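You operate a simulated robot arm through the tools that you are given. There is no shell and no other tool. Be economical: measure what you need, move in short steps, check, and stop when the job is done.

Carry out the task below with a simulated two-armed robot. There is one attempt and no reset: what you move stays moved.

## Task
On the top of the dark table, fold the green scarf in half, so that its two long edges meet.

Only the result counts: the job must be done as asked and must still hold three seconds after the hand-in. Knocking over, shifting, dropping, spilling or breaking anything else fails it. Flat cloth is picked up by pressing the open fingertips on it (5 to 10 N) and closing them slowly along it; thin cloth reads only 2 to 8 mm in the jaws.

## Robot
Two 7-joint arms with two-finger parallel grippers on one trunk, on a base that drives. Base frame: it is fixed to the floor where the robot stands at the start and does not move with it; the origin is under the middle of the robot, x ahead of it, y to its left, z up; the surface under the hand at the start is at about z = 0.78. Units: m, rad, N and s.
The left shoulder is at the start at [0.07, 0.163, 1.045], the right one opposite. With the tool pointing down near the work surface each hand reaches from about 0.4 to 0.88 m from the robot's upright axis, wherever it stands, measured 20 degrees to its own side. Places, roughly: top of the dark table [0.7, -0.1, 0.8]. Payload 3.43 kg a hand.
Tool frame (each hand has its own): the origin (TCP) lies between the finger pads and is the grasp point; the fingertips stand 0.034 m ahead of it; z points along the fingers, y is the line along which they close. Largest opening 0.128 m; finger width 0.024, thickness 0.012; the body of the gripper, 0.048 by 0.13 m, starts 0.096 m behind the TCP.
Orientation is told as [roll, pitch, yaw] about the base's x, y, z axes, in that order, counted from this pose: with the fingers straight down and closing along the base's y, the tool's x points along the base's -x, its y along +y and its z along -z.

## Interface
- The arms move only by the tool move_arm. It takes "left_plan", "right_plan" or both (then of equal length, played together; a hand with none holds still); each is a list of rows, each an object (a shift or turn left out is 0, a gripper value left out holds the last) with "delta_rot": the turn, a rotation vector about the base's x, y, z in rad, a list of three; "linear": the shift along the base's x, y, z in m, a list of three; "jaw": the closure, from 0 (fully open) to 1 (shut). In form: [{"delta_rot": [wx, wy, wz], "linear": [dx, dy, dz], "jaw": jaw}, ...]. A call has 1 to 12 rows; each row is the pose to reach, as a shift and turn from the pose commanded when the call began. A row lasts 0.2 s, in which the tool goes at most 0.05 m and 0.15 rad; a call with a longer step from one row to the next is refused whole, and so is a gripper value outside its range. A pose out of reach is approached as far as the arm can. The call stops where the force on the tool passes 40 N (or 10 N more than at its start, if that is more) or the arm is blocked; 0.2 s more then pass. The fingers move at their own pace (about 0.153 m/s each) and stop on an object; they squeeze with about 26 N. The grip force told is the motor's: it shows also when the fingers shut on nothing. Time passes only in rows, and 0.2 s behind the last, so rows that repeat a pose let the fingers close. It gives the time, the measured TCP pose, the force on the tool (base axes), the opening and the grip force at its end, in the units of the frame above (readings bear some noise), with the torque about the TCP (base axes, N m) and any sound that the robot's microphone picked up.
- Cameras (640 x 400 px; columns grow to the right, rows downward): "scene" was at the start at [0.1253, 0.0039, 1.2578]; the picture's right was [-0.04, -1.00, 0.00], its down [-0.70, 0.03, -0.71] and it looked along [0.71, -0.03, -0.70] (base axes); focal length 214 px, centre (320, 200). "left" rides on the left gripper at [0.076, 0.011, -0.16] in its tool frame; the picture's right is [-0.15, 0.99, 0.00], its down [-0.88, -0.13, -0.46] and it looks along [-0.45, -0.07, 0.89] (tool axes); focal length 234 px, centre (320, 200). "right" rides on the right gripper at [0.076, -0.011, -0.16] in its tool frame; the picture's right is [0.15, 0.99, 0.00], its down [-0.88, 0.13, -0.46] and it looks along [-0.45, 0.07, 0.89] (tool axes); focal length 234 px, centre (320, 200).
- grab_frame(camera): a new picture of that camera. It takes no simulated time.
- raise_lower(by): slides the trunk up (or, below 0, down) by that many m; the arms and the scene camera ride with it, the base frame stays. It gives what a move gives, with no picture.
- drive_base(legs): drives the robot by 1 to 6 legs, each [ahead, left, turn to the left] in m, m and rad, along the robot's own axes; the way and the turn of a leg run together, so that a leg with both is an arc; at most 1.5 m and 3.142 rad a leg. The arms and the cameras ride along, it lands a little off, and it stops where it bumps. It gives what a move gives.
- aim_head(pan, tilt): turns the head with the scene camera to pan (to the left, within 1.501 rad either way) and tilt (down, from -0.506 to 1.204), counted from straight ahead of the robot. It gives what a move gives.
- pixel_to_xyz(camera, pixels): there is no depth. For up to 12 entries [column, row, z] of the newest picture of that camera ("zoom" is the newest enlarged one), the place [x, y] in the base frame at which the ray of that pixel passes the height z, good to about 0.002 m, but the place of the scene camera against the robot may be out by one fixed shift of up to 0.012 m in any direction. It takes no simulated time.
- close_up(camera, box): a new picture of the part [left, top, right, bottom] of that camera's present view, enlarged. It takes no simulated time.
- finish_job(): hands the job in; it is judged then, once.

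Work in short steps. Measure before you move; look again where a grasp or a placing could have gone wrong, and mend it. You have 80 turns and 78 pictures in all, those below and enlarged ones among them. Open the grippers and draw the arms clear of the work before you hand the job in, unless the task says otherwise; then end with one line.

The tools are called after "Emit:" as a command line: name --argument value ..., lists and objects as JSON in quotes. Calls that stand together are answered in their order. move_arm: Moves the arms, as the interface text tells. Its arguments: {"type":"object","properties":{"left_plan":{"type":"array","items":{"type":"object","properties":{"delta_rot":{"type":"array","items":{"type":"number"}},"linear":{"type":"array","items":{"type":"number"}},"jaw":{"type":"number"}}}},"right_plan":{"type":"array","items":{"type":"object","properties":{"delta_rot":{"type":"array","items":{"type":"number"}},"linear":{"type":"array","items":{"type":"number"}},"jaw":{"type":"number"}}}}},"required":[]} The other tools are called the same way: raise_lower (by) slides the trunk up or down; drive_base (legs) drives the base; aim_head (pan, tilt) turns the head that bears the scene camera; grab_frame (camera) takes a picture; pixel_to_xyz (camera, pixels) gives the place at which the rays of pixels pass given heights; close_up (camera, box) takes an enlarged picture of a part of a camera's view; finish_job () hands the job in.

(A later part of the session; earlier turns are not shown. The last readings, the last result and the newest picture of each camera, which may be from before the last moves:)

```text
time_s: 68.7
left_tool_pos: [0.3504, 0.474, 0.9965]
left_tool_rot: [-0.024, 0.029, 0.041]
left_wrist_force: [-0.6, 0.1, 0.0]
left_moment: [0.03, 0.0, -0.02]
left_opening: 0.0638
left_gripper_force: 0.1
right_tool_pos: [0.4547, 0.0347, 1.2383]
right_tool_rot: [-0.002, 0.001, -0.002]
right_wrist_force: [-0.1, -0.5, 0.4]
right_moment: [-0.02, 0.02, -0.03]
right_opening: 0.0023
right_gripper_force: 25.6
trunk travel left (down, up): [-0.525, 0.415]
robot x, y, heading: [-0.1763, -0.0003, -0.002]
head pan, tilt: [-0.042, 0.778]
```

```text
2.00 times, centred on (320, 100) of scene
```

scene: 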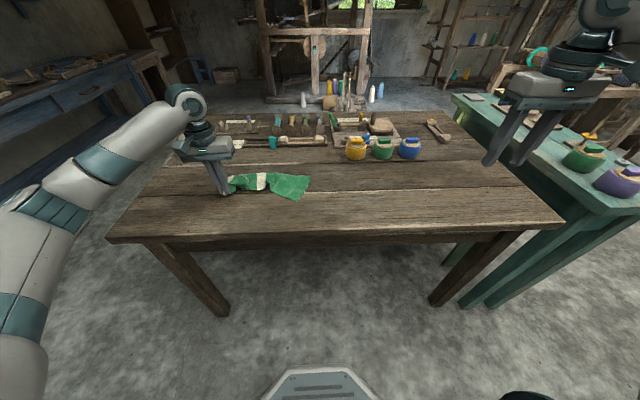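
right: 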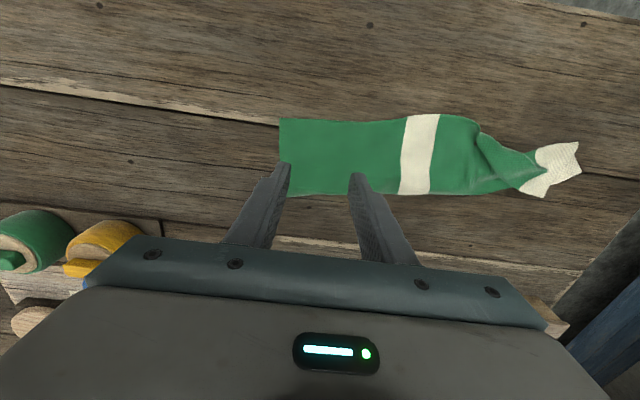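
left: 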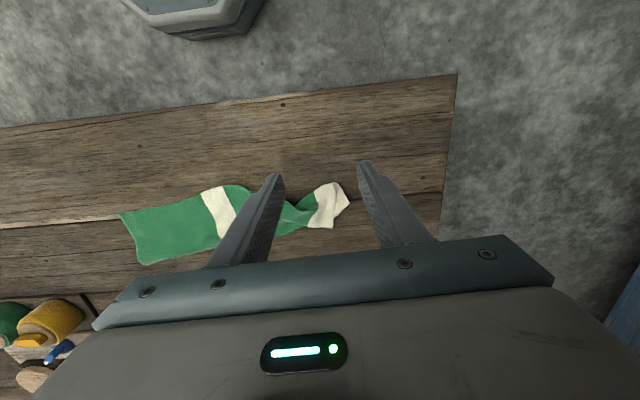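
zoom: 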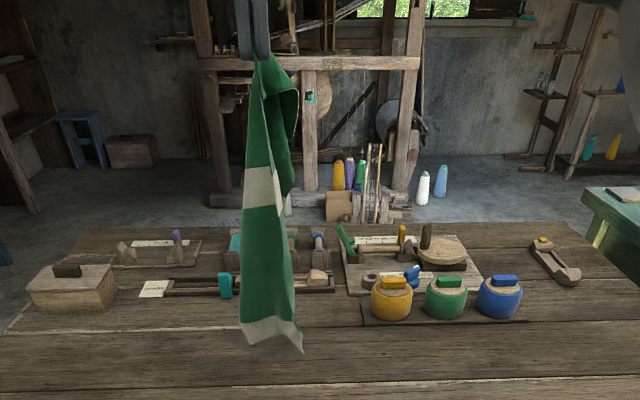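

Excellent: the scarf hangs untwisted from its near-right corner. I lay it down by sweeping the right hand toward −y and down, and slightly toward the robot so that the far edge stays on the far side.

Emit:
move_arm --right_plan '[{"linear": [0, -0.0455, -0.006]}, {"linear": [0, -0.09, -0.017]}, {"linear": [-0.005, -0.135, -0.033]}, {"linear": [-0.01, -0.18, -0.055]}, {"linear": [-0.015, -0.221, -0.08]}, {"linear": [-0.02, -0.259, -0.11]}, {"linear": [-0.03, -0.288, -0.144]}, {"linear": [-0.04, -0.316, -0.181]}, {"linear": [-0.05, -0.338, -0.22]}, {"linear": [-0.06, -0.357, -0.262]}, {"linear": [-0.07, -0.368, -0.306]}, {"linear": [-0.08, -0.375, -0.352]}]'

Emit:
move_arm --right_plan '[{"linear": [-0.01, -0.01, -0.03]}, {"linear": [-0.02, -0.03, -0.055]}, {"linear": [-0.02, -0.045, -0.055]}, {"linear": [-0.02, -0.06, -0.055]}, {"linear": [-0.02, -0.06, -0.055]}]'

Emit:
close_up --camera "scene" --box '[240, 120, 480, 270]'

```text
refused: row 4 steps farther than a row can; nothing moved
```

```text
time_s: 69.9
left_tool_pos: [0.35, 0.4747, 0.9953]
left_tool_rot: [-0.025, 0.029, 0.038]
left_wrist_force: [0.7, 0.5, -0.3]
left_moment: [0.01, 0.02, 0.03]
left_opening: 0.0641
left_gripper_force: 0.1
right_tool_pos: [0.4369, -0.0239, 1.1833]
right_tool_rot: [0.0, -0.001, -0.002]
right_wrist_force: [0.0, -0.5, -0.3]
right_moment: [-0.02, 0.01, -0.02]
right_opening: 0.0027
right_gripper_force: 26.1
trunk travel left (down, up): [-0.525, 0.415]
robot x, y, heading: [-0.1768, 0.0001, 0.01]
head pan, tilt: [-0.042, 0.778]
```

```text
2.67 times, centred on (360, 195) of scene
```

zoom: 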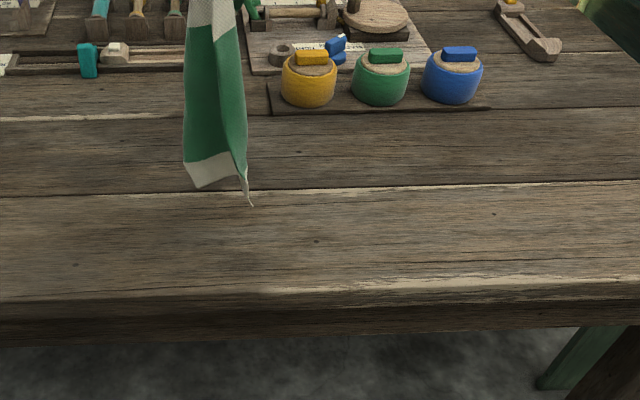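

The first plan was refused, so only the small shift ran; the end now just touches the table. I run the arc from here with smaller steps.

Emit:
move_arm --right_plan '[{"linear": [0, -0.045, -0.004]}, {"linear": [0, -0.088, -0.014]}, {"linear": [-0.002, -0.128, -0.03]}, {"linear": [-0.005, -0.168, -0.052]}, {"linear": [-0.008, -0.205, -0.08]}, {"linear": [-0.011, -0.238, -0.112]}, {"linear": [-0.014, -0.266, -0.148]}, {"linear": [-0.017, -0.29, -0.188]}, {"linear": [-0.02, -0.31, -0.23]}, {"linear": [-0.023, -0.324, -0.274]}, {"linear": [-0.025, -0.332, -0.318]}, {"linear": [-0.027, -0.336, -0.353]}]'

Emit:
close_up --camera "scene" --box '[240, 120, 480, 270]'

```text
time_s: 72.5
left_tool_pos: [0.3502, 0.4716, 0.9953]
left_tool_rot: [-0.024, 0.028, 0.038]
left_wrist_force: [-0.1, -0.1, 0.5]
left_moment: [0.05, -0.02, 0.01]
left_opening: 0.0641
left_gripper_force: 0.1
right_tool_pos: [0.4096, -0.3621, 0.8295]
right_tool_rot: [0.003, 0.0, -0.001]
right_wrist_force: [0.5, 0.1, -0.4]
right_moment: [-0.02, -0.03, 0.02]
right_opening: 0.0024
right_gripper_force: 26.5
trunk travel left (down, up): [-0.525, 0.415]
robot x, y, heading: [-0.1751, -0.0033, -0.001]
head pan, tilt: [-0.042, 0.778]
```

```text
2.67 times, centred on (360, 195) of scene
```

zoom: 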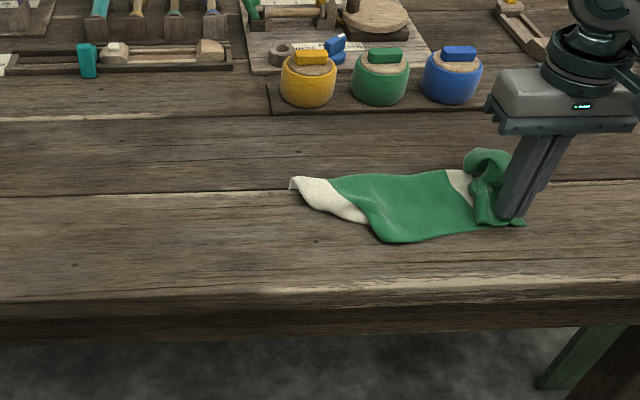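

The scarf bunches on the right with slack. I pull the right hand −y by 0.13 to straighten it.

Emit:
move_arm --right_plan '[{"linear": [0, -0.02, -0.004]}, {"linear": [0, -0.04, -0.007]}, {"linear": [0, -0.06, -0.007]}, {"linear": [0, -0.08, -0.007]}, {"linear": [0, -0.1, -0.007]}, {"linear": [0, -0.12, -0.007]}, {"linear": [0, -0.135, -0.007]}, {"linear": [0, -0.135, -0.007]}]'

Emit:
close_up --camera "scene" --box '[280, 130, 520, 280]'

```text
time_s: 74.3
left_tool_pos: [0.3508, 0.4729, 0.9953]
left_tool_rot: [-0.025, 0.028, 0.037]
left_wrist_force: [1.0, 0.6, -0.1]
left_moment: [0.02, -0.01, 0.05]
left_opening: 0.0641
left_gripper_force: 0.0
right_tool_pos: [0.4081, -0.497, 0.8221]
right_tool_rot: [0.0, -0.001, -0.001]
right_wrist_force: [0.7, 1.3, -0.1]
right_moment: [0.02, -0.02, -0.03]
right_opening: 0.0026
right_gripper_force: 26.0
trunk travel left (down, up): [-0.525, 0.415]
robot x, y, heading: [-0.1784, -0.0033, -0.002]
head pan, tilt: [-0.042, 0.778]
```

```text
2.67 times, centred on (400, 205) of scene
```

zoom: 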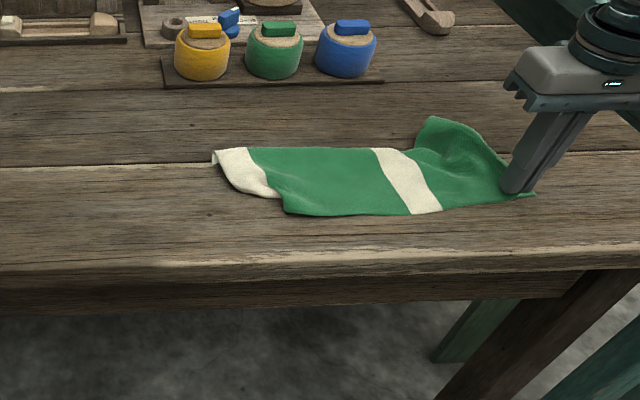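

Nearly flat now. I measure the key points: near-left (387,209), near mid (445,209) and far-left (360,188).

Emit:
pixel_to_xyz --camera "zoom" --pixels '[[213, 155, 0.782], [240, 190, 0.782], [285, 213, 0.782], [335, 214, 0.782], [440, 212, 0.782], [377, 148, 0.782], [528, 195, 0.782], [250, 148, 0.782]]'

Emit:
move_arm --left_plan '[{"linear": [0.01, -0.045, 0], "jaw": 0.6}, {"linear": [0.02, -0.09, 0]}, {"linear": [0.03, -0.135, 0]}, {"linear": [0.04, -0.18, -0.01]}, {"linear": [0.05, -0.225, -0.02]}, {"linear": [0.06, -0.27, -0.03]}, {"linear": [0.07, -0.315, -0.04]}, {"linear": [0.075, -0.36, -0.05]}, {"linear": [0.075, -0.405, -0.06]}, {"linear": [0.075, -0.45, -0.07]}, {"linear": [0.075, -0.495, -0.08]}, {"linear": [0.075, -0.54, -0.09]}]'

Emit:
grab_frame --camera "left"

```text
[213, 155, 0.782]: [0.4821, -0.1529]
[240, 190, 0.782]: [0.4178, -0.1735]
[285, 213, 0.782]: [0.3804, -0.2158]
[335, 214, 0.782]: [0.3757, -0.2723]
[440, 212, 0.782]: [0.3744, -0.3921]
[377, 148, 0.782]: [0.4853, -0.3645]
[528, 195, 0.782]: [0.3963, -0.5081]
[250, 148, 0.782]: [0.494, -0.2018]
```

```text
time_s: 76.9
left_tool_pos: [0.4247, -0.07, 0.9049]
left_tool_rot: [-0.021, 0.032, 0.041]
left_wrist_force: [-0.4, 0.0, 0.0]
left_moment: [0.04, -0.03, -0.01]
left_opening: 0.0512
left_gripper_force: 0.0
right_tool_pos: [0.4079, -0.4983, 0.8219]
right_tool_rot: [0.004, 0.001, -0.003]
right_wrist_force: [0.3, -0.8, 0.3]
right_moment: [-0.01, -0.01, -0.01]
right_opening: 0.0027
right_gripper_force: 26.5
trunk travel left (down, up): [-0.525, 0.415]
robot x, y, heading: [-0.177, -0.0001, -0.002]
head pan, tilt: [-0.042, 0.778]
```

```text
14 pictures are left
```

left: 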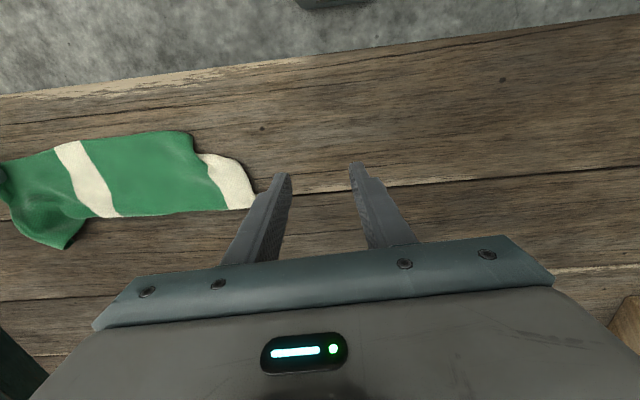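

The near-left corner looks tucked under, but the far edge is free at both ends (far-left corner (256,203), far-right (65,248)). Better plan: hold the far edge at both ends, so everything else hangs down freely. I release the right hand straight up.

Emit:
move_arm --right_plan '[{"linear": [0, 0, -0.003], "jaw": 0.9}, {"linear": [0, 0, -0.003], "jaw": 0.75}, {"linear": [0, 0, -0.003], "jaw": 0.6}, {"linear": [0, 0, 0.01]}, {"linear": [0, 0, 0.04]}, {"linear": [0.02, 0.01, 0.07]}, {"linear": [0.05, 0.03, 0.07]}, {"linear": [0.05, 0.03, 0.07]}]'

Emit:
grab_frame --camera "right"

```text
time_s: 78.7
left_tool_pos: [0.4234, -0.0681, 0.9064]
left_tool_rot: [-0.025, 0.029, 0.038]
left_wrist_force: [0.3, -0.4, 0.3]
left_moment: [-0.01, -0.03, 0.0]
left_opening: 0.0512
left_gripper_force: 0.0
right_tool_pos: [0.4582, -0.4667, 0.894]
right_tool_rot: [0.0, 0.0, -0.001]
right_wrist_force: [0.0, 0.2, 0.0]
right_moment: [0.01, -0.01, -0.04]
right_opening: 0.0514
right_gripper_force: 0.1
trunk travel left (down, up): [-0.525, 0.415]
robot x, y, heading: [-0.1756, 0.0001, 0.0]
head pan, tilt: [-0.042, 0.778]
```

```text
13 pictures are left
```

right: 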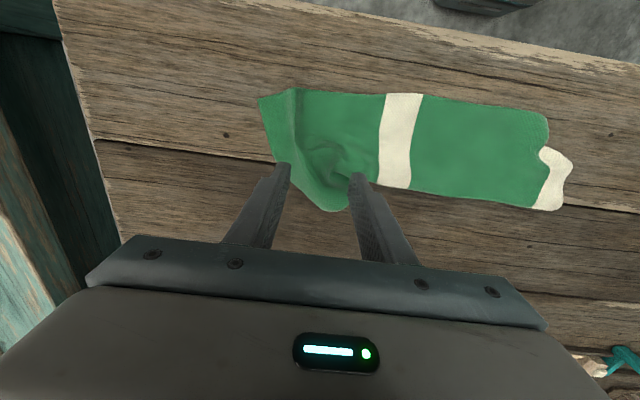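

The scarf is flat and visible; measuring its corners. It lies at y −0.15 to −0.5, so I also pull the hands up and in, to strafe the base 0.2 m to the right for comfortable reach.

Emit:
pixel_to_xyz --camera "right" --pixels '[[259, 99, 0.782], [325, 210, 0.782], [345, 210, 0.782], [275, 160, 0.782], [378, 184, 0.782], [410, 188, 0.782], [535, 206, 0.782], [560, 209, 0.782], [572, 165, 0.782], [548, 118, 0.782], [422, 96, 0.782]]'

Emit:
move_arm --right_plan '[{"linear": [-0.01, 0.03, 0.03]}, {"linear": [-0.02, 0.06, 0.06]}, {"linear": [-0.03, 0.09, 0.08]}, {"linear": [-0.04, 0.12, 0.1]}, {"linear": [-0.04, 0.12, 0.1]}, {"linear": [-0.04, 0.12, 0.1]}]' --left_plan '[{"linear": [0, 0.04, 0.02]}, {"linear": [0, 0.08, 0.04]}, {"linear": [0, 0.12, 0.06]}, {"linear": [0, 0.16, 0.08]}, {"linear": [0, 0.2, 0.09]}, {"linear": [0, 0.22, 0.09]}]'

Emit:
drive_base --legs '[[0, -0.2, 0]]'

```text
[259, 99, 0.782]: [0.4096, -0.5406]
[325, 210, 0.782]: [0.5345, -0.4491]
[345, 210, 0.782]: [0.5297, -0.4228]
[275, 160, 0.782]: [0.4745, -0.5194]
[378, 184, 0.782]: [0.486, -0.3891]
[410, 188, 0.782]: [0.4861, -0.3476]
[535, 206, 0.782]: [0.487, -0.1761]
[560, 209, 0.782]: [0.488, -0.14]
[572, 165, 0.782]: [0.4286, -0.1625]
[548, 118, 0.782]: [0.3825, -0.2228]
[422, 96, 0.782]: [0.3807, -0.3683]
```

```text
time_s: 80.1
left_tool_pos: [0.424, 0.1571, 0.9993]
left_tool_rot: [-0.023, 0.031, 0.037]
left_wrist_force: [-1.1, -0.2, -0.3]
left_moment: [0.0, -0.01, -0.02]
left_opening: 0.0511
left_gripper_force: 0.0
right_tool_pos: [0.4179, -0.3452, 0.992]
right_tool_rot: [0.001, -0.002, -0.003]
right_wrist_force: [-0.2, -0.5, -0.2]
right_moment: [-0.03, -0.01, -0.03]
right_opening: 0.0514
right_gripper_force: 0.0
trunk travel left (down, up): [-0.525, 0.415]
robot x, y, heading: [-0.1768, 0.0023, -0.005]
head pan, tilt: [-0.042, 0.778]
```

```text
time_s: 81.7
left_tool_pos: [0.4246, -0.0448, 0.9987]
left_tool_rot: [-0.025, 0.03, 0.041]
left_wrist_force: [-0.4, -0.8, -0.3]
left_moment: [0.0, -0.03, -0.01]
left_opening: 0.0511
left_gripper_force: 0.1
right_tool_pos: [0.4207, -0.5462, 0.9909]
right_tool_rot: [0.001, -0.001, 0.004]
right_wrist_force: [0.4, -0.1, 0.5]
right_moment: [0.03, 0.01, -0.01]
right_opening: 0.0511
right_gripper_force: 0.1
trunk travel left (down, up): [-0.525, 0.415]
robot x, y, heading: [-0.18, -0.2048, 0.003]
head pan, tilt: [-0.042, 0.778]
```

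Both hands go over their far-edge grip points: left (0.475, −0.185) with 51 mm opening, right (0.512, −0.442) with 40 mm.

Emit:
move_arm --left_plan '[{"linear": [0.01, -0.035, -0.02], "delta_rot": [0.006, -0.007, -0.01]}, {"linear": [0.025, -0.07, -0.05], "delta_rot": [0.012, -0.014, -0.02]}, {"linear": [0.04, -0.105, -0.09], "delta_rot": [0.018, -0.022, -0.03]}, {"linear": [0.05, -0.14, -0.12], "delta_rot": [0.024, -0.03, -0.039]}, {"linear": [0.05, -0.14, -0.16], "delta_rot": [0.024, -0.03, -0.039]}, {"linear": [0.05, -0.14, -0.178], "delta_rot": [0.024, -0.03, -0.039]}, {"linear": [0.05, -0.14, -0.178], "delta_rot": [0.024, -0.03, -0.039]}]' --right_plan '[{"linear": [0.025, 0.026, -0.02], "jaw": 0.69}, {"linear": [0.05, 0.052, -0.05]}, {"linear": [0.075, 0.078, -0.08]}, {"linear": [0.091, 0.104, -0.11]}, {"linear": [0.091, 0.104, -0.15]}, {"linear": [0.091, 0.104, -0.169]}, {"linear": [0.091, 0.104, -0.169]}]'

Emit:
close_up --camera "right" --box '[200, 60, 640, 260]'

```text
refused: row 3 steps farther than a row can; nothing moved
```

```text
1.45 times, centred on (420, 160) of right
```

zoom: 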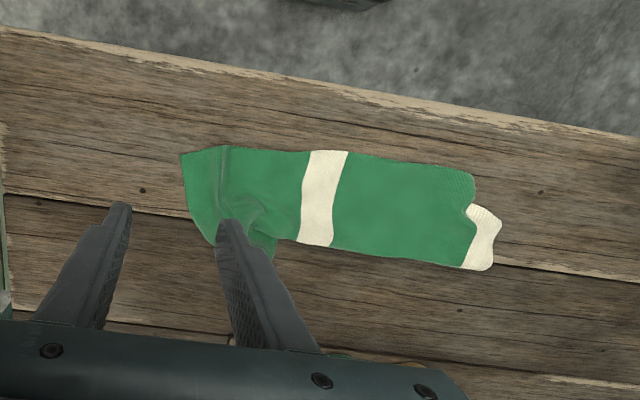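

A step was slightly too long; I resend with shorter ones.

Emit:
move_arm --left_plan '[{"linear": [0.01, -0.03, -0.02], "delta_rot": [0.006, -0.007, -0.01]}, {"linear": [0.02, -0.06, -0.045], "delta_rot": [0.012, -0.014, -0.02]}, {"linear": [0.03, -0.09, -0.07], "delta_rot": [0.018, -0.022, -0.03]}, {"linear": [0.04, -0.12, -0.095], "delta_rot": [0.024, -0.03, -0.039]}, {"linear": [0.05, -0.14, -0.125], "delta_rot": [0.024, -0.03, -0.039]}, {"linear": [0.05, -0.14, -0.155], "delta_rot": [0.024, -0.03, -0.039]}, {"linear": [0.05, -0.14, -0.178], "delta_rot": [0.024, -0.03, -0.039]}, {"linear": [0.05, -0.14, -0.178], "delta_rot": [0.024, -0.03, -0.039]}]' --right_plan '[{"linear": [0.02, 0.022, -0.02], "jaw": 0.69}, {"linear": [0.04, 0.044, -0.04]}, {"linear": [0.06, 0.066, -0.06]}, {"linear": [0.08, 0.088, -0.085]}, {"linear": [0.091, 0.104, -0.115]}, {"linear": [0.091, 0.104, -0.145]}, {"linear": [0.091, 0.104, -0.169]}, {"linear": [0.091, 0.104, -0.169]}]'

Emit:
close_up --camera "right" --box '[220, 70, 640, 260]'

```text
time_s: 83.5
left_tool_pos: [0.4743, -0.1842, 0.8212]
left_tool_rot: [-0.002, -0.001, 0.004]
left_wrist_force: [-0.3, -0.6, 0.8]
left_moment: [0.0, -0.05, 0.01]
left_opening: 0.0512
left_gripper_force: 0.0
right_tool_pos: [0.5111, -0.4427, 0.8218]
right_tool_rot: [-0.001, 0.001, 0.004]
right_wrist_force: [1.0, 0.7, -1.0]
right_moment: [0.03, 0.01, 0.02]
right_opening: 0.0398
right_gripper_force: 0.1
trunk travel left (down, up): [-0.525, 0.415]
robot x, y, heading: [-0.1725, -0.199, -0.0]
head pan, tilt: [-0.042, 0.778]
```

```text
1.52 times, centred on (430, 165) of right
```

zoom: 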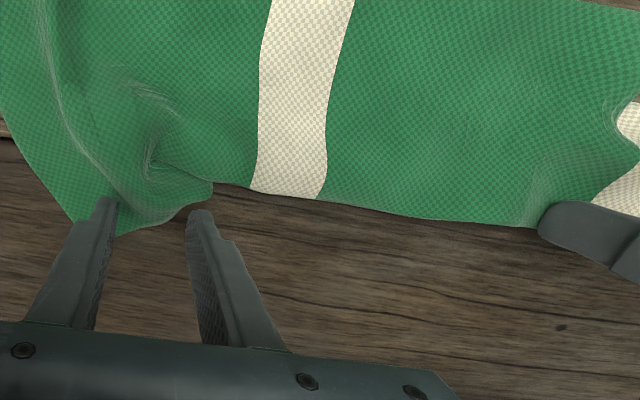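

The right hand's inner tip is just off the cloth. I shift it 14 mm toward the robot and bring both to contact.

Emit:
move_arm --left_plan '[{"linear": [0, 0, -0.003]}, {"linear": [0, 0, -0.005]}, {"linear": [0, 0, -0.007]}, {"linear": [0, 0, -0.007]}]' --right_plan '[{"linear": [-0.014, -0.004, 0]}, {"linear": [-0.014, -0.004, -0.004]}, {"linear": [-0.014, -0.004, -0.007]}, {"linear": [-0.014, -0.004, -0.007]}]'

```text
time_s: 84.5
left_tool_pos: [0.4747, -0.1836, 0.816]
left_tool_rot: [-0.002, -0.001, 0.003]
left_wrist_force: [0.3, -1.4, 3.2]
left_moment: [-0.11, 0.02, 0.02]
left_opening: 0.0517
left_gripper_force: 0.4
right_tool_pos: [0.4962, -0.4461, 0.8158]
right_tool_rot: [0.0, -0.002, 0.003]
right_wrist_force: [1.0, 0.6, 4.7]
right_moment: [-0.13, -0.05, 0.0]
right_opening: 0.0393
right_gripper_force: 0.0
trunk travel left (down, up): [-0.525, 0.415]
robot x, y, heading: [-0.1786, -0.2033, 0.004]
head pan, tilt: [-0.042, 0.778]
```

Light contact at 3–5 N. I press about 0.8 mm more and close both slowly.

Emit:
move_arm --left_plan '[{"linear": [0, 0, -0.001]}, {"linear": [0, 0, -0.001], "jaw": 0.63}, {"linear": [0, 0, -0.001], "jaw": 0.66}, {"linear": [0, 0, -0.001], "jaw": 0.69}, {"linear": [0, 0, -0.001], "jaw": 0.72}, {"linear": [0, 0, -0.001], "jaw": 0.75}, {"linear": [0, 0, -0.001], "jaw": 0.78}, {"linear": [0, 0, -0.001], "jaw": 0.81}, {"linear": [0, 0, -0.001], "jaw": 0.84}, {"linear": [0, 0, -0.001], "jaw": 0.87}, {"linear": [0, 0, -0.001], "jaw": 0.9}, {"linear": [0, 0, -0.001], "jaw": 0.93}]' --right_plan '[{"linear": [0, 0, -0.0008]}, {"linear": [0, 0, -0.0008], "jaw": 0.7}, {"linear": [0, 0, -0.0008], "jaw": 0.72}, {"linear": [0, 0, -0.0008], "jaw": 0.74}, {"linear": [0, 0, -0.0008], "jaw": 0.76}, {"linear": [0, 0, -0.0008], "jaw": 0.78}, {"linear": [0, 0, -0.0008], "jaw": 0.81}, {"linear": [0, 0, -0.0008], "jaw": 0.84}, {"linear": [0, 0, -0.0008], "jaw": 0.86}, {"linear": [0, 0, -0.0008], "jaw": 0.88}, {"linear": [0, 0, -0.0008], "jaw": 0.9}, {"linear": [0, 0, -0.0008], "jaw": 0.93}]'

Emit:
move_arm --left_plan '[{"jaw": 0.96}, {"jaw": 1.0}, {"jaw": 1.0}, {"jaw": 1.0}]' --right_plan '[{"jaw": 0.96}, {"jaw": 1.0}, {"jaw": 1.0}, {"jaw": 1.0}]'

```text
time_s: 87.1
left_tool_pos: [0.473, -0.1827, 0.816]
left_tool_rot: [-0.002, -0.003, 0.003]
left_wrist_force: [-2.3, 1.6, 23.6]
left_moment: [-0.16, 0.3, -0.05]
left_opening: 0.0082
left_gripper_force: 0.0
right_tool_pos: [0.4957, -0.4473, 0.8163]
right_tool_rot: [0.0, -0.002, 0.004]
right_wrist_force: [0.1, -0.5, 0.8]
right_moment: [-0.02, -0.03, 0.02]
right_opening: 0.0087
right_gripper_force: 0.1
trunk travel left (down, up): [-0.525, 0.415]
robot x, y, heading: [-0.1788, -0.2004, 0.001]
head pan, tilt: [-0.042, 0.778]
```

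```text
time_s: 88.1
left_tool_pos: [0.472, -0.1848, 0.8155]
left_tool_rot: [-0.002, -0.004, 0.003]
left_wrist_force: [0.7, -2.7, 25.0]
left_moment: [-0.36, 0.25, 0.05]
left_opening: 0.005
left_gripper_force: 26.2
right_tool_pos: [0.495, -0.4478, 0.8166]
right_tool_rot: [0.001, 0.0, 0.004]
right_wrist_force: [-0.8, 0.7, 2.5]
right_moment: [0.05, -0.02, 0.0]
right_opening: 0.0
right_gripper_force: 26.5
trunk travel left (down, up): [-0.525, 0.415]
robot x, y, heading: [-0.1744, -0.2028, 0.005]
head pan, tilt: [-0.042, 0.778]
```

Left holds 5 mm; right slipped. I reopen the right to 51 mm, shift 10 mm inward, and press again.

Emit:
move_arm --right_plan '[{"linear": [0, 0, 0.015]}, {"linear": [-0.01, -0.003, 0.02], "jaw": 0.6}, {"linear": [-0.01, -0.003, 0.02], "jaw": 0.6}, {"linear": [-0.01, -0.003, 0.005]}, {"linear": [-0.01, -0.003, -0.001]}, {"linear": [-0.01, -0.003, -0.001]}]'

Emit:
close_up --camera "right" --box '[220, 70, 540, 250]'

```text
time_s: 89.5
left_tool_pos: [0.4735, -0.1832, 0.8168]
left_tool_rot: [-0.001, -0.004, 0.004]
left_wrist_force: [1.3, -4.1, 24.8]
left_moment: [-0.33, 0.16, 0.06]
left_opening: 0.0045
left_gripper_force: 26.2
right_tool_pos: [0.4847, -0.449, 0.8163]
right_tool_rot: [0.0, -0.003, 0.001]
right_wrist_force: [0.0, 0.3, 5.8]
right_moment: [0.09, 0.02, -0.03]
right_opening: 0.051
right_gripper_force: 0.1
trunk travel left (down, up): [-0.525, 0.415]
robot x, y, heading: [-0.1762, -0.2005, 0.004]
head pan, tilt: [-0.042, 0.778]
```

```text
2.00 times, centred on (380, 160) of right
```

zoom: 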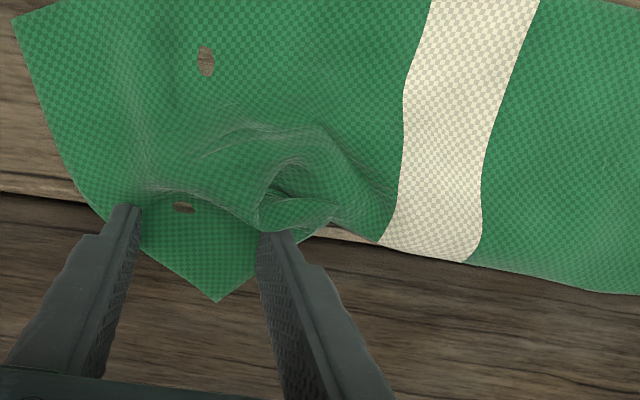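

The far-right corner lies neatly between the tips (corner at zoom (218,300)). I press slightly and close slowly.

Emit:
move_arm --right_plan '[{"linear": [0.004, 0, -0.0008]}, {"linear": [0.004, 0, -0.001], "jaw": 0.63}, {"linear": [0.004, 0, -0.001], "jaw": 0.66}, {"linear": [0.004, 0, -0.001], "jaw": 0.69}, {"linear": [0.004, 0, -0.001], "jaw": 0.72}, {"linear": [0.004, 0, -0.001], "jaw": 0.75}, {"linear": [0.004, 0, -0.001], "jaw": 0.78}, {"linear": [0.004, 0, -0.001], "jaw": 0.81}, {"linear": [0.004, 0, -0.001], "jaw": 0.84}, {"linear": [0.004, 0, -0.001], "jaw": 0.87}, {"linear": [0.004, 0, -0.001], "jaw": 0.9}, {"linear": [0.004, 0, -0.001], "jaw": 0.94}]'

Emit:
move_arm --right_plan '[{"jaw": 1.0}, {"jaw": 1.0}, {"jaw": 1.0}]'

```text
time_s: 92.1
left_tool_pos: [0.4713, -0.183, 0.8157]
left_tool_rot: [-0.001, -0.005, 0.004]
left_wrist_force: [2.1, 0.1, 10.7]
left_moment: [-0.12, -0.02, 0.05]
left_opening: 0.0044
left_gripper_force: 25.5
right_tool_pos: [0.4883, -0.4469, 0.815]
right_tool_rot: [0.0, -0.004, 0.003]
right_wrist_force: [0.8, 1.2, 31.2]
right_moment: [-0.01, 0.15, -0.01]
right_opening: 0.0068
right_gripper_force: 0.1
trunk travel left (down, up): [-0.525, 0.415]
robot x, y, heading: [-0.1734, -0.2014, 0.005]
head pan, tilt: [-0.042, 0.778]
```

```text
time_s: 92.9
left_tool_pos: [0.4714, -0.1827, 0.8163]
left_tool_rot: [-0.001, -0.004, 0.004]
left_wrist_force: [1.3, -0.3, 6.1]
left_moment: [-0.06, 0.05, 0.03]
left_opening: 0.0041
left_gripper_force: 25.5
right_tool_pos: [0.4872, -0.4477, 0.8158]
right_tool_rot: [-0.001, -0.004, 0.003]
right_wrist_force: [-0.1, 1.1, 32.1]
right_moment: [0.02, 0.09, -0.01]
right_opening: 0.0002
right_gripper_force: 26.2
trunk travel left (down, up): [-0.525, 0.415]
robot x, y, heading: [-0.1756, -0.1997, 0.003]
head pan, tilt: [-0.042, 0.778]
```

It slipped again, with the force rising to 31 N because cloth bunched under the tips. I reopen and close over the existing bunch with only light contact.

Emit:
move_arm --right_plan '[{"linear": [0, 0, 0.012]}, {"linear": [-0.004, 0, 0.015], "jaw": 0.58}, {"linear": [-0.004, 0, 0.015], "jaw": 0.58}, {"linear": [-0.004, 0, 0.005]}, {"linear": [-0.004, 0, 0.0015]}, {"linear": [-0.004, 0, 0.0008]}, {"linear": [-0.004, 0, 0.0008], "jaw": 0.62}, {"linear": [-0.004, 0, 0.0008], "jaw": 0.66}, {"linear": [-0.004, 0, 0.0008], "jaw": 0.7}, {"linear": [-0.004, 0, 0.0008], "jaw": 0.74}, {"linear": [-0.004, 0, 0.0008], "jaw": 0.78}, {"linear": [-0.004, 0, 0.001], "jaw": 0.8}]'

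Emit:
close_up --camera "right" --box '[220, 90, 420, 215]'

```text
time_s: 95.5
left_tool_pos: [0.4715, -0.1831, 0.8159]
left_tool_rot: [-0.002, -0.003, 0.003]
left_wrist_force: [4.2, 0.6, 16.2]
left_moment: [-0.17, 0.06, 0.03]
left_opening: 0.004
left_gripper_force: 26.2
right_tool_pos: [0.4854, -0.4483, 0.8166]
right_tool_rot: [0.0, -0.003, 0.003]
right_wrist_force: [0.6, -0.4, 20.3]
right_moment: [-0.05, -0.03, 0.03]
right_opening: 0.0261
right_gripper_force: 0.1
trunk travel left (down, up): [-0.525, 0.415]
robot x, y, heading: [-0.1789, -0.2032, 0.004]
head pan, tilt: [-0.042, 0.778]
```

```text
3.20 times, centred on (320, 152) of right
```

zoom: 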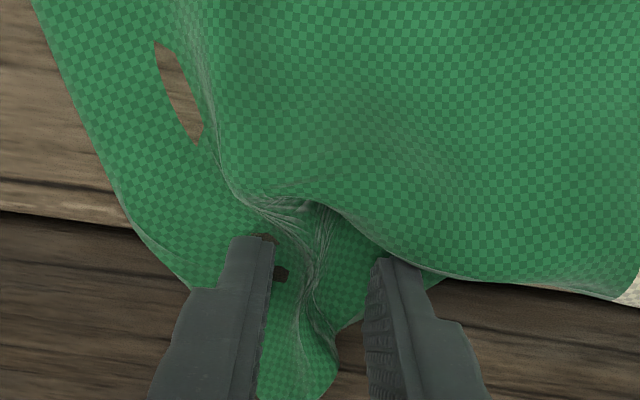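

A ridge now stands between the tips, so I finish closing.

Emit:
move_arm --right_plan '[{"jaw": 0.82}, {"jaw": 0.84}, {"jaw": 0.86}, {"jaw": 0.88}, {"jaw": 0.9}, {"jaw": 0.92}, {"jaw": 0.94}, {"jaw": 0.96}, {"jaw": 1.0}, {"jaw": 1.0}, {"jaw": 1.0}]'

```text
time_s: 97.9
left_tool_pos: [0.4727, -0.183, 0.8148]
left_tool_rot: [-0.001, -0.004, 0.003]
left_wrist_force: [2.3, 0.1, 11.6]
left_moment: [-0.15, 0.0, 0.04]
left_opening: 0.0043
left_gripper_force: 25.9
right_tool_pos: [0.486, -0.4479, 0.8153]
right_tool_rot: [0.001, -0.004, 0.005]
right_wrist_force: [1.1, -2.0, 26.5]
right_moment: [-0.08, -0.04, -0.04]
right_opening: 0.0026
right_gripper_force: 25.8
trunk travel left (down, up): [-0.525, 0.415]
robot x, y, heading: [-0.1743, -0.2008, 0.005]
head pan, tilt: [-0.042, 0.778]
```

Both hold now. I lift both by 0.18 m so the scarf hangs from its far edge.

Emit:
move_arm --left_plan '[{"linear": [0, 0, 0.02]}, {"linear": [0, 0, 0.05]}, {"linear": [0, 0, 0.08]}, {"linear": [0, 0, 0.11]}, {"linear": [0, 0.005, 0.14]}, {"linear": [0, 0.01, 0.16]}, {"linear": [0, 0.015, 0.18]}, {"linear": [0, 0.015, 0.18]}, {"linear": [0, 0.015, 0.18]}]' --right_plan '[{"linear": [0, 0, 0.02]}, {"linear": [0, 0, 0.05]}, {"linear": [0, 0, 0.08]}, {"linear": [-0.005, 0, 0.11]}, {"linear": [-0.01, -0.005, 0.14]}, {"linear": [-0.014, -0.01, 0.16]}, {"linear": [-0.014, -0.015, 0.18]}, {"linear": [-0.014, -0.015, 0.18]}, {"linear": [-0.014, -0.015, 0.18]}]'

Emit:
close_up --camera "scene" --box '[220, 80, 440, 220]'

```text
time_s: 99.9
left_tool_pos: [0.4744, -0.1697, 0.9935]
left_tool_rot: [-0.002, -0.001, 0.004]
left_wrist_force: [-1.0, -10.8, 0.5]
left_moment: [-0.46, 0.03, -0.04]
left_opening: 0.0046
left_gripper_force: 25.8
right_tool_pos: [0.4722, -0.4633, 0.994]
right_tool_rot: [0.001, -0.001, 0.002]
right_wrist_force: [0.8, 11.1, -0.7]
right_moment: [0.38, -0.02, -0.16]
right_opening: 0.0027
right_gripper_force: 26.3
trunk travel left (down, up): [-0.525, 0.415]
robot x, y, heading: [-0.1781, -0.2017, 0.001]
head pan, tilt: [-0.042, 0.778]
```

```text
2.86 times, centred on (330, 150) of scene
```

zoom: 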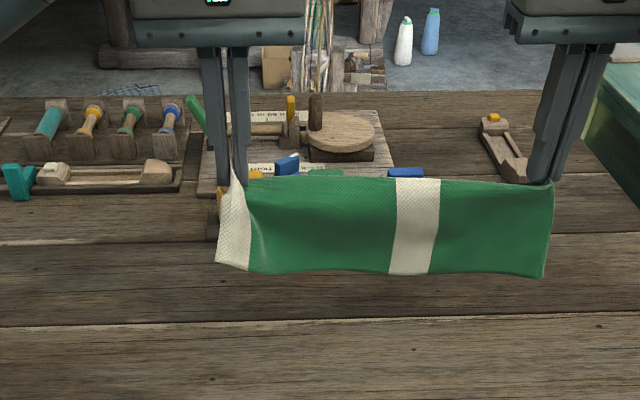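

The scarf hangs flat and taut from its far edge, fully open. With the fingers vertical the tail points +x, so I now lay the lower half down: lower to touch and move −x while descending, so the bottom layer lies from x≈0.475 toward the robot.

Emit:
move_arm --left_plan '[{"linear": [0, 0, -0.02]}, {"linear": [0, 0, -0.035]}, {"linear": [-0.008, 0, -0.047]}, {"linear": [-0.02, 0, -0.06]}, {"linear": [-0.033, 0, -0.073]}, {"linear": [-0.046, 0, -0.086]}, {"linear": [-0.059, 0, -0.099]}, {"linear": [-0.072, 0, -0.112]}, {"linear": [-0.076, 0, -0.116]}, {"linear": [-0.076, 0, -0.116]}]' --right_plan '[{"linear": [0, 0, -0.02]}, {"linear": [0, 0, -0.035]}, {"linear": [-0.008, 0, -0.047]}, {"linear": [-0.02, 0, -0.06]}, {"linear": [-0.033, 0, -0.073]}, {"linear": [-0.046, 0, -0.086]}, {"linear": [-0.059, 0, -0.099]}, {"linear": [-0.072, 0, -0.112]}, {"linear": [-0.076, 0, -0.116]}, {"linear": [-0.076, 0, -0.116]}]'

Emit:
close_up --camera "scene" --box '[220, 110, 440, 250]'

```text
time_s: 102.1
left_tool_pos: [0.3981, -0.169, 0.8779]
left_tool_rot: [-0.003, -0.001, 0.004]
left_wrist_force: [-1.3, -11.3, 0.1]
left_moment: [-0.49, 0.03, -0.04]
left_opening: 0.0043
left_gripper_force: 26.0
right_tool_pos: [0.3963, -0.4638, 0.8745]
right_tool_rot: [0.0, -0.001, 0.003]
right_wrist_force: [0.5, 10.8, -0.4]
right_moment: [0.38, 0.01, -0.18]
right_opening: 0.0024
right_gripper_force: 26.1
trunk travel left (down, up): [-0.525, 0.415]
robot x, y, heading: [-0.1787, -0.2025, 0.005]
head pan, tilt: [-0.042, 0.778]
```

```text
2.86 times, centred on (330, 180) of scene
```

zoom: 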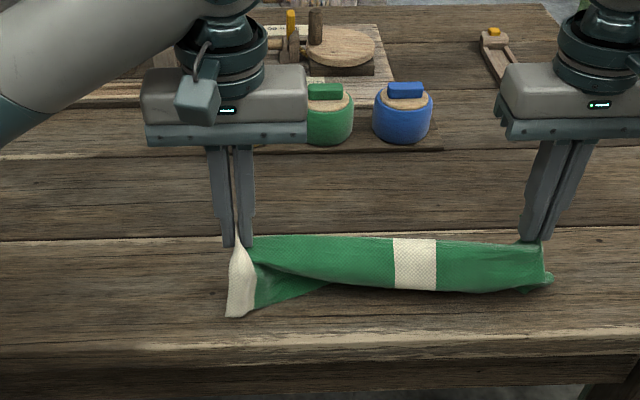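

I need to know on which side the bottom edge lies. I measure the boundaries and take one view from the right hand.

Emit:
pixel_to_xyz --camera "zoom" --pixels '[[230, 315, 0.782], [415, 290, 0.782], [550, 283, 0.782], [262, 305, 0.782], [330, 285, 0.782]]'

Emit:
close_up --camera "right" --box '[240, 60, 640, 260]'

```text
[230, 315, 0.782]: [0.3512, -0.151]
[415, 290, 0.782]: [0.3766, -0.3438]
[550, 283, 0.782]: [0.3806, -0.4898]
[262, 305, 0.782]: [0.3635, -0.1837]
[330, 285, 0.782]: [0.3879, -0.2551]
```

```text
1.60 times, centred on (440, 160) of right
```

zoom: 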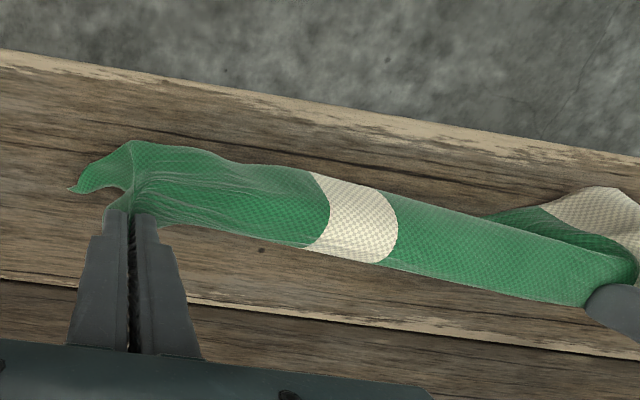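

The bottom edge slid along instead of staying behind. I raise, go back to x≈0.545, and sweep −x faster while lowering so the lower half trails on the far side, then look.

Emit:
move_arm --left_plan '[{"linear": [0.02, 0, 0.035]}, {"linear": [0.05, 0, 0.07]}, {"linear": [0.085, 0, 0.095]}, {"linear": [0.125, 0, 0.105]}, {"linear": [0.15, 0, 0.105]}, {"linear": [0.15, 0, 0.1]}, {"linear": [0.15, 0, 0.09]}, {"linear": [0.15, 0, 0.083]}, {"linear": [0.15, 0, 0.083]}]' --right_plan '[{"linear": [0.02, 0, 0.035]}, {"linear": [0.05, 0, 0.07]}, {"linear": [0.085, 0, 0.095]}, {"linear": [0.125, 0, 0.105]}, {"linear": [0.15, 0, 0.105]}, {"linear": [0.15, 0, 0.1]}, {"linear": [0.15, 0, 0.09]}, {"linear": [0.15, 0, 0.083]}, {"linear": [0.15, 0, 0.083]}]'

Emit:
move_arm --left_plan '[{"linear": [-0.03, 0, -0.012]}, {"linear": [-0.07, 0, -0.035]}, {"linear": [-0.105, 0, -0.06]}, {"linear": [-0.135, 0, -0.08]}, {"linear": [-0.15, 0, -0.088]}, {"linear": [-0.15, 0, -0.088]}]' --right_plan '[{"linear": [-0.03, 0, -0.012]}, {"linear": [-0.07, 0, -0.035]}, {"linear": [-0.105, 0, -0.06]}, {"linear": [-0.135, 0, -0.08]}, {"linear": [-0.15, 0, -0.088]}, {"linear": [-0.15, 0, -0.088]}]'

Emit:
close_up --camera "scene" --box '[220, 110, 440, 250]'

```text
time_s: 104.1
left_tool_pos: [0.5469, -0.1689, 0.961]
left_tool_rot: [-0.002, -0.001, 0.004]
left_wrist_force: [-1.0, -10.2, -0.2]
left_moment: [-0.46, 0.01, -0.06]
left_opening: 0.0046
left_gripper_force: 26.0
right_tool_pos: [0.5465, -0.4638, 0.9597]
right_tool_rot: [-0.001, -0.001, 0.003]
right_wrist_force: [1.4, 12.2, -0.6]
right_moment: [0.4, -0.02, -0.14]
right_opening: 0.0024
right_gripper_force: 25.7
trunk travel left (down, up): [-0.525, 0.415]
robot x, y, heading: [-0.1778, -0.2002, 0.004]
head pan, tilt: [-0.042, 0.778]
```

```text
time_s: 105.5
left_tool_pos: [0.3958, -0.1693, 0.8719]
left_tool_rot: [-0.004, 0.001, 0.003]
left_wrist_force: [-0.6, -13.1, 0.0]
left_moment: [-0.55, 0.06, -0.07]
left_opening: 0.0047
left_gripper_force: 26.3
right_tool_pos: [0.3961, -0.4643, 0.8725]
right_tool_rot: [0.001, 0.0, 0.003]
right_wrist_force: [0.9, 13.2, 0.4]
right_moment: [0.44, 0.0, -0.18]
right_opening: 0.0023
right_gripper_force: 26.2
trunk travel left (down, up): [-0.525, 0.415]
robot x, y, heading: [-0.1776, -0.2045, 0.002]
head pan, tilt: [-0.042, 0.778]
```

```text
2.86 times, centred on (330, 180) of scene
```

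zoom: 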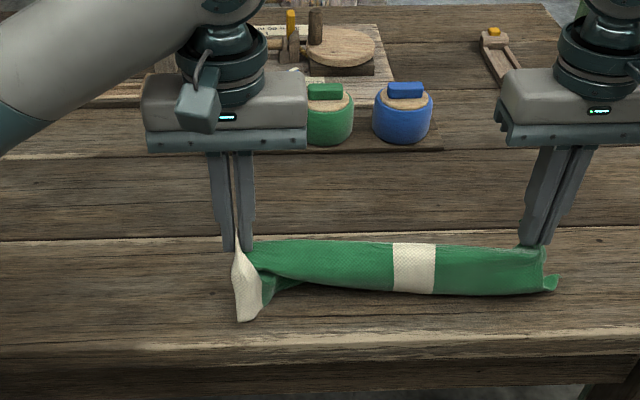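

The middle now folds under, but the left end still trails on the near side because the pinch makes the cloth leave the tips toward −x. I repeat the sweep with the fingers pitched 0.8 rad forward so the cloth hangs straight down and trails behind.

Emit:
move_arm --left_plan '[{"linear": [0.01, 0, 0.03], "delta_rot": [0, -0.09, 0]}, {"linear": [0.03, 0, 0.06], "delta_rot": [0, -0.18, 0]}, {"linear": [0.06, 0, 0.085], "delta_rot": [0, -0.27, 0]}, {"linear": [0.09, 0, 0.1], "delta_rot": [0, -0.36, 0]}, {"linear": [0.115, 0, 0.1], "delta_rot": [0, -0.45, 0]}, {"linear": [0.125, 0, 0.1], "delta_rot": [0, -0.54, 0]}, {"linear": [0.125, 0, 0.1], "delta_rot": [0, -0.63, 0]}, {"linear": [0.125, 0, 0.095], "delta_rot": [0, -0.72, 0]}, {"linear": [0.125, 0, 0.088], "delta_rot": [0, -0.8, 0]}, {"linear": [0.125, 0, 0.08], "delta_rot": [0, -0.8, 0]}, {"linear": [0.125, 0, 0.08], "delta_rot": [0, -0.8, 0]}]' --right_plan '[{"linear": [0.01, 0, 0.03], "delta_rot": [0, -0.09, 0]}, {"linear": [0.03, 0, 0.06], "delta_rot": [0, -0.18, 0]}, {"linear": [0.06, 0, 0.085], "delta_rot": [0, -0.27, 0]}, {"linear": [0.09, 0, 0.1], "delta_rot": [0, -0.36, 0]}, {"linear": [0.115, 0, 0.1], "delta_rot": [0, -0.45, 0]}, {"linear": [0.125, 0, 0.1], "delta_rot": [0, -0.54, 0]}, {"linear": [0.125, 0, 0.1], "delta_rot": [0, -0.63, 0]}, {"linear": [0.125, 0, 0.095], "delta_rot": [0, -0.72, 0]}, {"linear": [0.125, 0, 0.088], "delta_rot": [0, -0.8, 0]}, {"linear": [0.125, 0, 0.08], "delta_rot": [0, -0.8, 0]}, {"linear": [0.125, 0, 0.08], "delta_rot": [0, -0.8, 0]}]'

Emit:
move_arm --left_plan '[{"linear": [-0.02, 0, -0.01]}, {"linear": [-0.045, 0, -0.027]}, {"linear": [-0.07, 0, -0.045]}, {"linear": [-0.095, 0, -0.06]}, {"linear": [-0.12, 0, -0.072]}, {"linear": [-0.14, 0, -0.08]}, {"linear": [-0.14, 0, -0.08]}]' --right_plan '[{"linear": [-0.02, 0, -0.01]}, {"linear": [-0.045, 0, -0.027]}, {"linear": [-0.07, 0, -0.045]}, {"linear": [-0.095, 0, -0.06]}, {"linear": [-0.12, 0, -0.072]}, {"linear": [-0.14, 0, -0.08]}, {"linear": [-0.14, 0, -0.08]}]'

Emit:
grab_frame --camera "scene"

```text
time_s: 107.9
left_tool_pos: [0.5223, -0.1683, 0.9525]
left_tool_rot: [-0.004, -0.799, 0.006]
left_wrist_force: [-0.7, -12.7, 0.1]
left_moment: [-0.34, 0.01, -0.4]
left_opening: 0.0049
left_gripper_force: 25.6
right_tool_pos: [0.5215, -0.4638, 0.952]
right_tool_rot: [-0.002, -0.8, 0.005]
right_wrist_force: [1.1, 13.5, 1.1]
right_moment: [0.44, -0.06, 0.16]
right_opening: 0.0025
right_gripper_force: 25.7
trunk travel left (down, up): [-0.525, 0.415]
robot x, y, heading: [-0.1772, -0.2022, 0.003]
head pan, tilt: [-0.042, 0.778]
```

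```text
time_s: 109.5
left_tool_pos: [0.3827, -0.1709, 0.8708]
left_tool_rot: [-0.005, -0.802, 0.005]
left_wrist_force: [-0.9, -10.4, -0.7]
left_moment: [-0.24, 0.04, -0.34]
left_opening: 0.0046
left_gripper_force: 26.2
right_tool_pos: [0.3814, -0.4638, 0.8716]
right_tool_rot: [-0.004, -0.798, 0.006]
right_wrist_force: [1.6, 12.1, 0.0]
right_moment: [0.35, -0.03, 0.13]
right_opening: 0.0025
right_gripper_force: 25.7
trunk travel left (down, up): [-0.525, 0.415]
robot x, y, heading: [-0.1775, -0.201, 0.004]
head pan, tilt: [-0.042, 0.778]
```

```text
4 pictures are left
```

scene: 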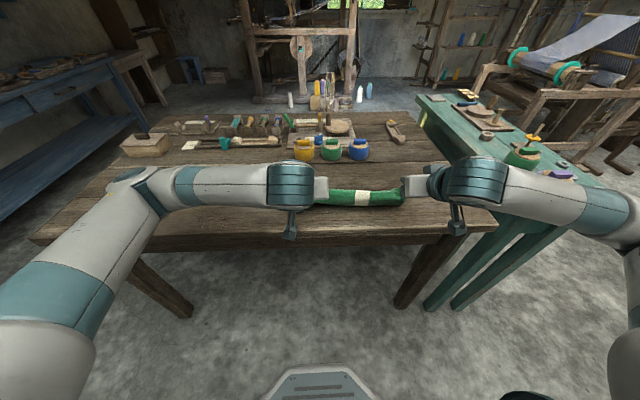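

I take one enlarged view to judge the state before lowering.

Emit:
close_up --camera "scene" --box '[300, 170, 420, 220]'

```text
5.33 times, centred on (360, 195) of scene
```

zoom: 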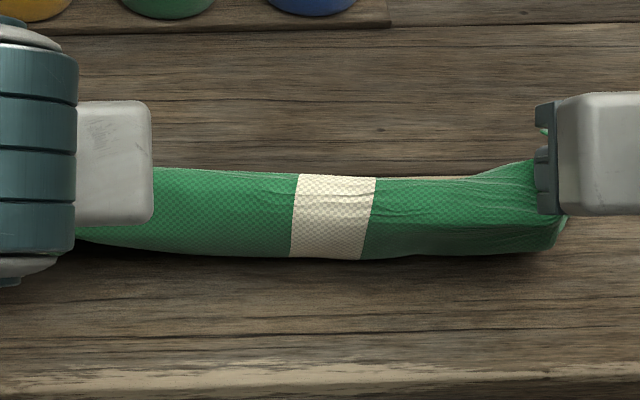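

The cloth now bulges evenly on the near side with the lower half trailing behind. I set the held edge down toward +x (tips to x≈0.432) while turning the fingers back upright, then open and lift straight up.

Emit:
move_arm --left_plan '[{"linear": [0.006, 0, -0.004], "delta_rot": [0, 0.1, 0]}, {"linear": [0.012, 0, -0.01], "delta_rot": [0, 0.2, 0]}, {"linear": [0.019, -0.001, -0.017], "delta_rot": [0, 0.3, 0]}, {"linear": [0.026, -0.001, -0.024], "delta_rot": [0, 0.4, 0]}, {"linear": [0.033, -0.002, -0.031], "delta_rot": [0, 0.5, 0]}, {"linear": [0.039, -0.002, -0.037], "delta_rot": [0, 0.6, 0]}, {"linear": [0.045, -0.003, -0.043], "delta_rot": [0, 0.7, 0]}, {"linear": [0.05, -0.003, -0.048], "delta_rot": [0, 0.8, 0]}, {"linear": [0.05, -0.003, -0.052], "delta_rot": [0, 0.8, 0]}, {"linear": [0.05, -0.003, -0.052], "delta_rot": [0, 0.8, 0]}]' --right_plan '[{"linear": [0.006, 0, -0.004], "delta_rot": [0, 0.1, 0]}, {"linear": [0.012, 0, -0.01], "delta_rot": [0, 0.2, 0]}, {"linear": [0.019, 0.001, -0.017], "delta_rot": [0, 0.3, 0]}, {"linear": [0.026, 0.001, -0.024], "delta_rot": [0, 0.4, 0]}, {"linear": [0.033, 0.002, -0.031], "delta_rot": [0, 0.5, 0]}, {"linear": [0.039, 0.002, -0.037], "delta_rot": [0, 0.6, 0]}, {"linear": [0.045, 0.003, -0.043], "delta_rot": [0, 0.7, 0]}, {"linear": [0.05, 0.003, -0.048], "delta_rot": [0, 0.8, 0]}, {"linear": [0.05, 0.003, -0.052], "delta_rot": [0, 0.8, 0]}, {"linear": [0.05, 0.003, -0.052], "delta_rot": [0, 0.8, 0]}]'

Emit:
close_up --camera "scene" --box '[280, 150, 430, 230]'

```text
time_s: 111.7
left_tool_pos: [0.4332, -0.1724, 0.8211]
left_tool_rot: [-0.003, 0.001, 0.004]
left_wrist_force: [0.8, -4.5, 3.3]
left_moment: [-0.27, -0.03, -0.01]
left_opening: 0.0045
left_gripper_force: 26.1
right_tool_pos: [0.4314, -0.4611, 0.82]
right_tool_rot: [0.0, 0.0, 0.004]
right_wrist_force: [0.1, 6.3, 3.0]
right_moment: [0.24, 0.01, -0.07]
right_opening: 0.0028
right_gripper_force: 25.9
trunk travel left (down, up): [-0.525, 0.415]
robot x, y, heading: [-0.1782, -0.2035, 0.006]
head pan, tilt: [-0.042, 0.778]
```

```text
4.27 times, centred on (355, 190) of scene
```

zoom: 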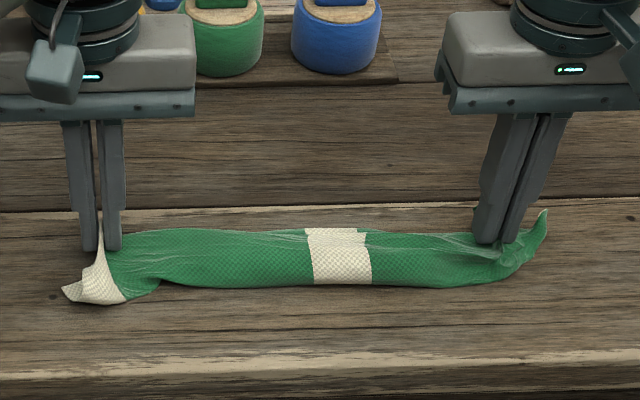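

It is now folded with the crease near and the two long edges together on the far side. I measure the width, then release slowly and lift straight up.

Emit:
pixel_to_xyz --camera "zoom" --pixels '[[340, 285, 0.785], [335, 230, 0.79], [180, 232, 0.79], [200, 287, 0.785], [440, 286, 0.785], [75, 298, 0.785], [545, 215, 0.79], [540, 240, 0.785]]'

Emit:
move_arm --left_plan '[{"jaw": 0.95}, {"jaw": 0.85}, {"jaw": 0.75}, {"jaw": 0.6}, {"linear": [0, 0, 0.01]}, {"linear": [0, 0, 0.03]}, {"linear": [0, 0, 0.06]}, {"linear": [0, 0.02, 0.1]}, {"linear": [-0.02, 0.05, 0.12]}]' --right_plan '[{"jaw": 0.95}, {"jaw": 0.85}, {"jaw": 0.75}, {"jaw": 0.6}, {"linear": [0, 0, 0.01]}, {"linear": [0, 0, 0.03]}, {"linear": [0, 0, 0.06]}, {"linear": [0, -0.02, 0.1]}, {"linear": [-0.02, -0.05, 0.12]}]'

Emit:
grab_frame --camera "left"

```text
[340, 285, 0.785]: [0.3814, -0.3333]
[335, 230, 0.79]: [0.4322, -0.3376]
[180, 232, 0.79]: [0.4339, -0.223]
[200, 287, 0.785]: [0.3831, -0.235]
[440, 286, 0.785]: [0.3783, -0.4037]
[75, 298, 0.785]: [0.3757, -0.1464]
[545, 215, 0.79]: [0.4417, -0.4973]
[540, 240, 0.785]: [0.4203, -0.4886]
```

```text
time_s: 113.7
left_tool_pos: [0.4108, -0.1232, 0.9437]
left_tool_rot: [-0.001, -0.005, 0.005]
left_wrist_force: [-1.0, -0.2, 0.8]
left_moment: [0.01, -0.02, 0.01]
left_opening: 0.051
left_gripper_force: 0.1
right_tool_pos: [0.4078, -0.5121, 0.94]
right_tool_rot: [-0.002, -0.002, 0.005]
right_wrist_force: [-0.3, 0.5, 0.5]
right_moment: [0.04, -0.06, 0.01]
right_opening: 0.0511
right_gripper_force: 0.1
trunk travel left (down, up): [-0.525, 0.415]
robot x, y, heading: [-0.1759, -0.1989, 0.002]
head pan, tilt: [-0.042, 0.778]
```

```text
1 pictures are left
```

left: 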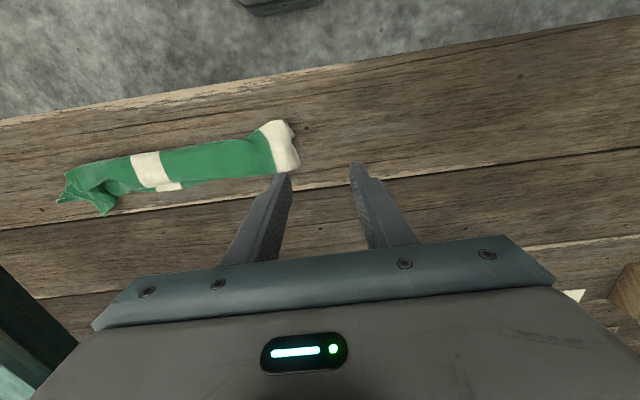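

The fold holds: the left end is neat, a narrow strip of the bottom layer shows at mid (about (170,187)), and the right end is a little crumpled. I measure the offsets.

Emit:
pixel_to_xyz --camera "left" --pixels '[[297, 168, 0.785], [276, 174, 0.785], [181, 189, 0.783], [181, 181, 0.787], [155, 190, 0.783], [105, 213, 0.785], [58, 202, 0.785], [66, 170, 0.785], [262, 129, 0.785], [135, 155, 0.785], [90, 185, 0.785], [296, 128, 0.785]]'

```text
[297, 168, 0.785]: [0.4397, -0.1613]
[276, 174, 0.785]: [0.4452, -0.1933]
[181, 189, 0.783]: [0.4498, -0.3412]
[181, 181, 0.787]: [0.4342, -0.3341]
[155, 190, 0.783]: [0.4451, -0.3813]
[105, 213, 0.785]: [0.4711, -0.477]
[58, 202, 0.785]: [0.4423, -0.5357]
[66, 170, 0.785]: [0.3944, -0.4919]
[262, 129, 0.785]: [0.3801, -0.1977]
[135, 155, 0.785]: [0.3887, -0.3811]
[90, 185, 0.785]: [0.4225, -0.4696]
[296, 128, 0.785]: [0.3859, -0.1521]
```

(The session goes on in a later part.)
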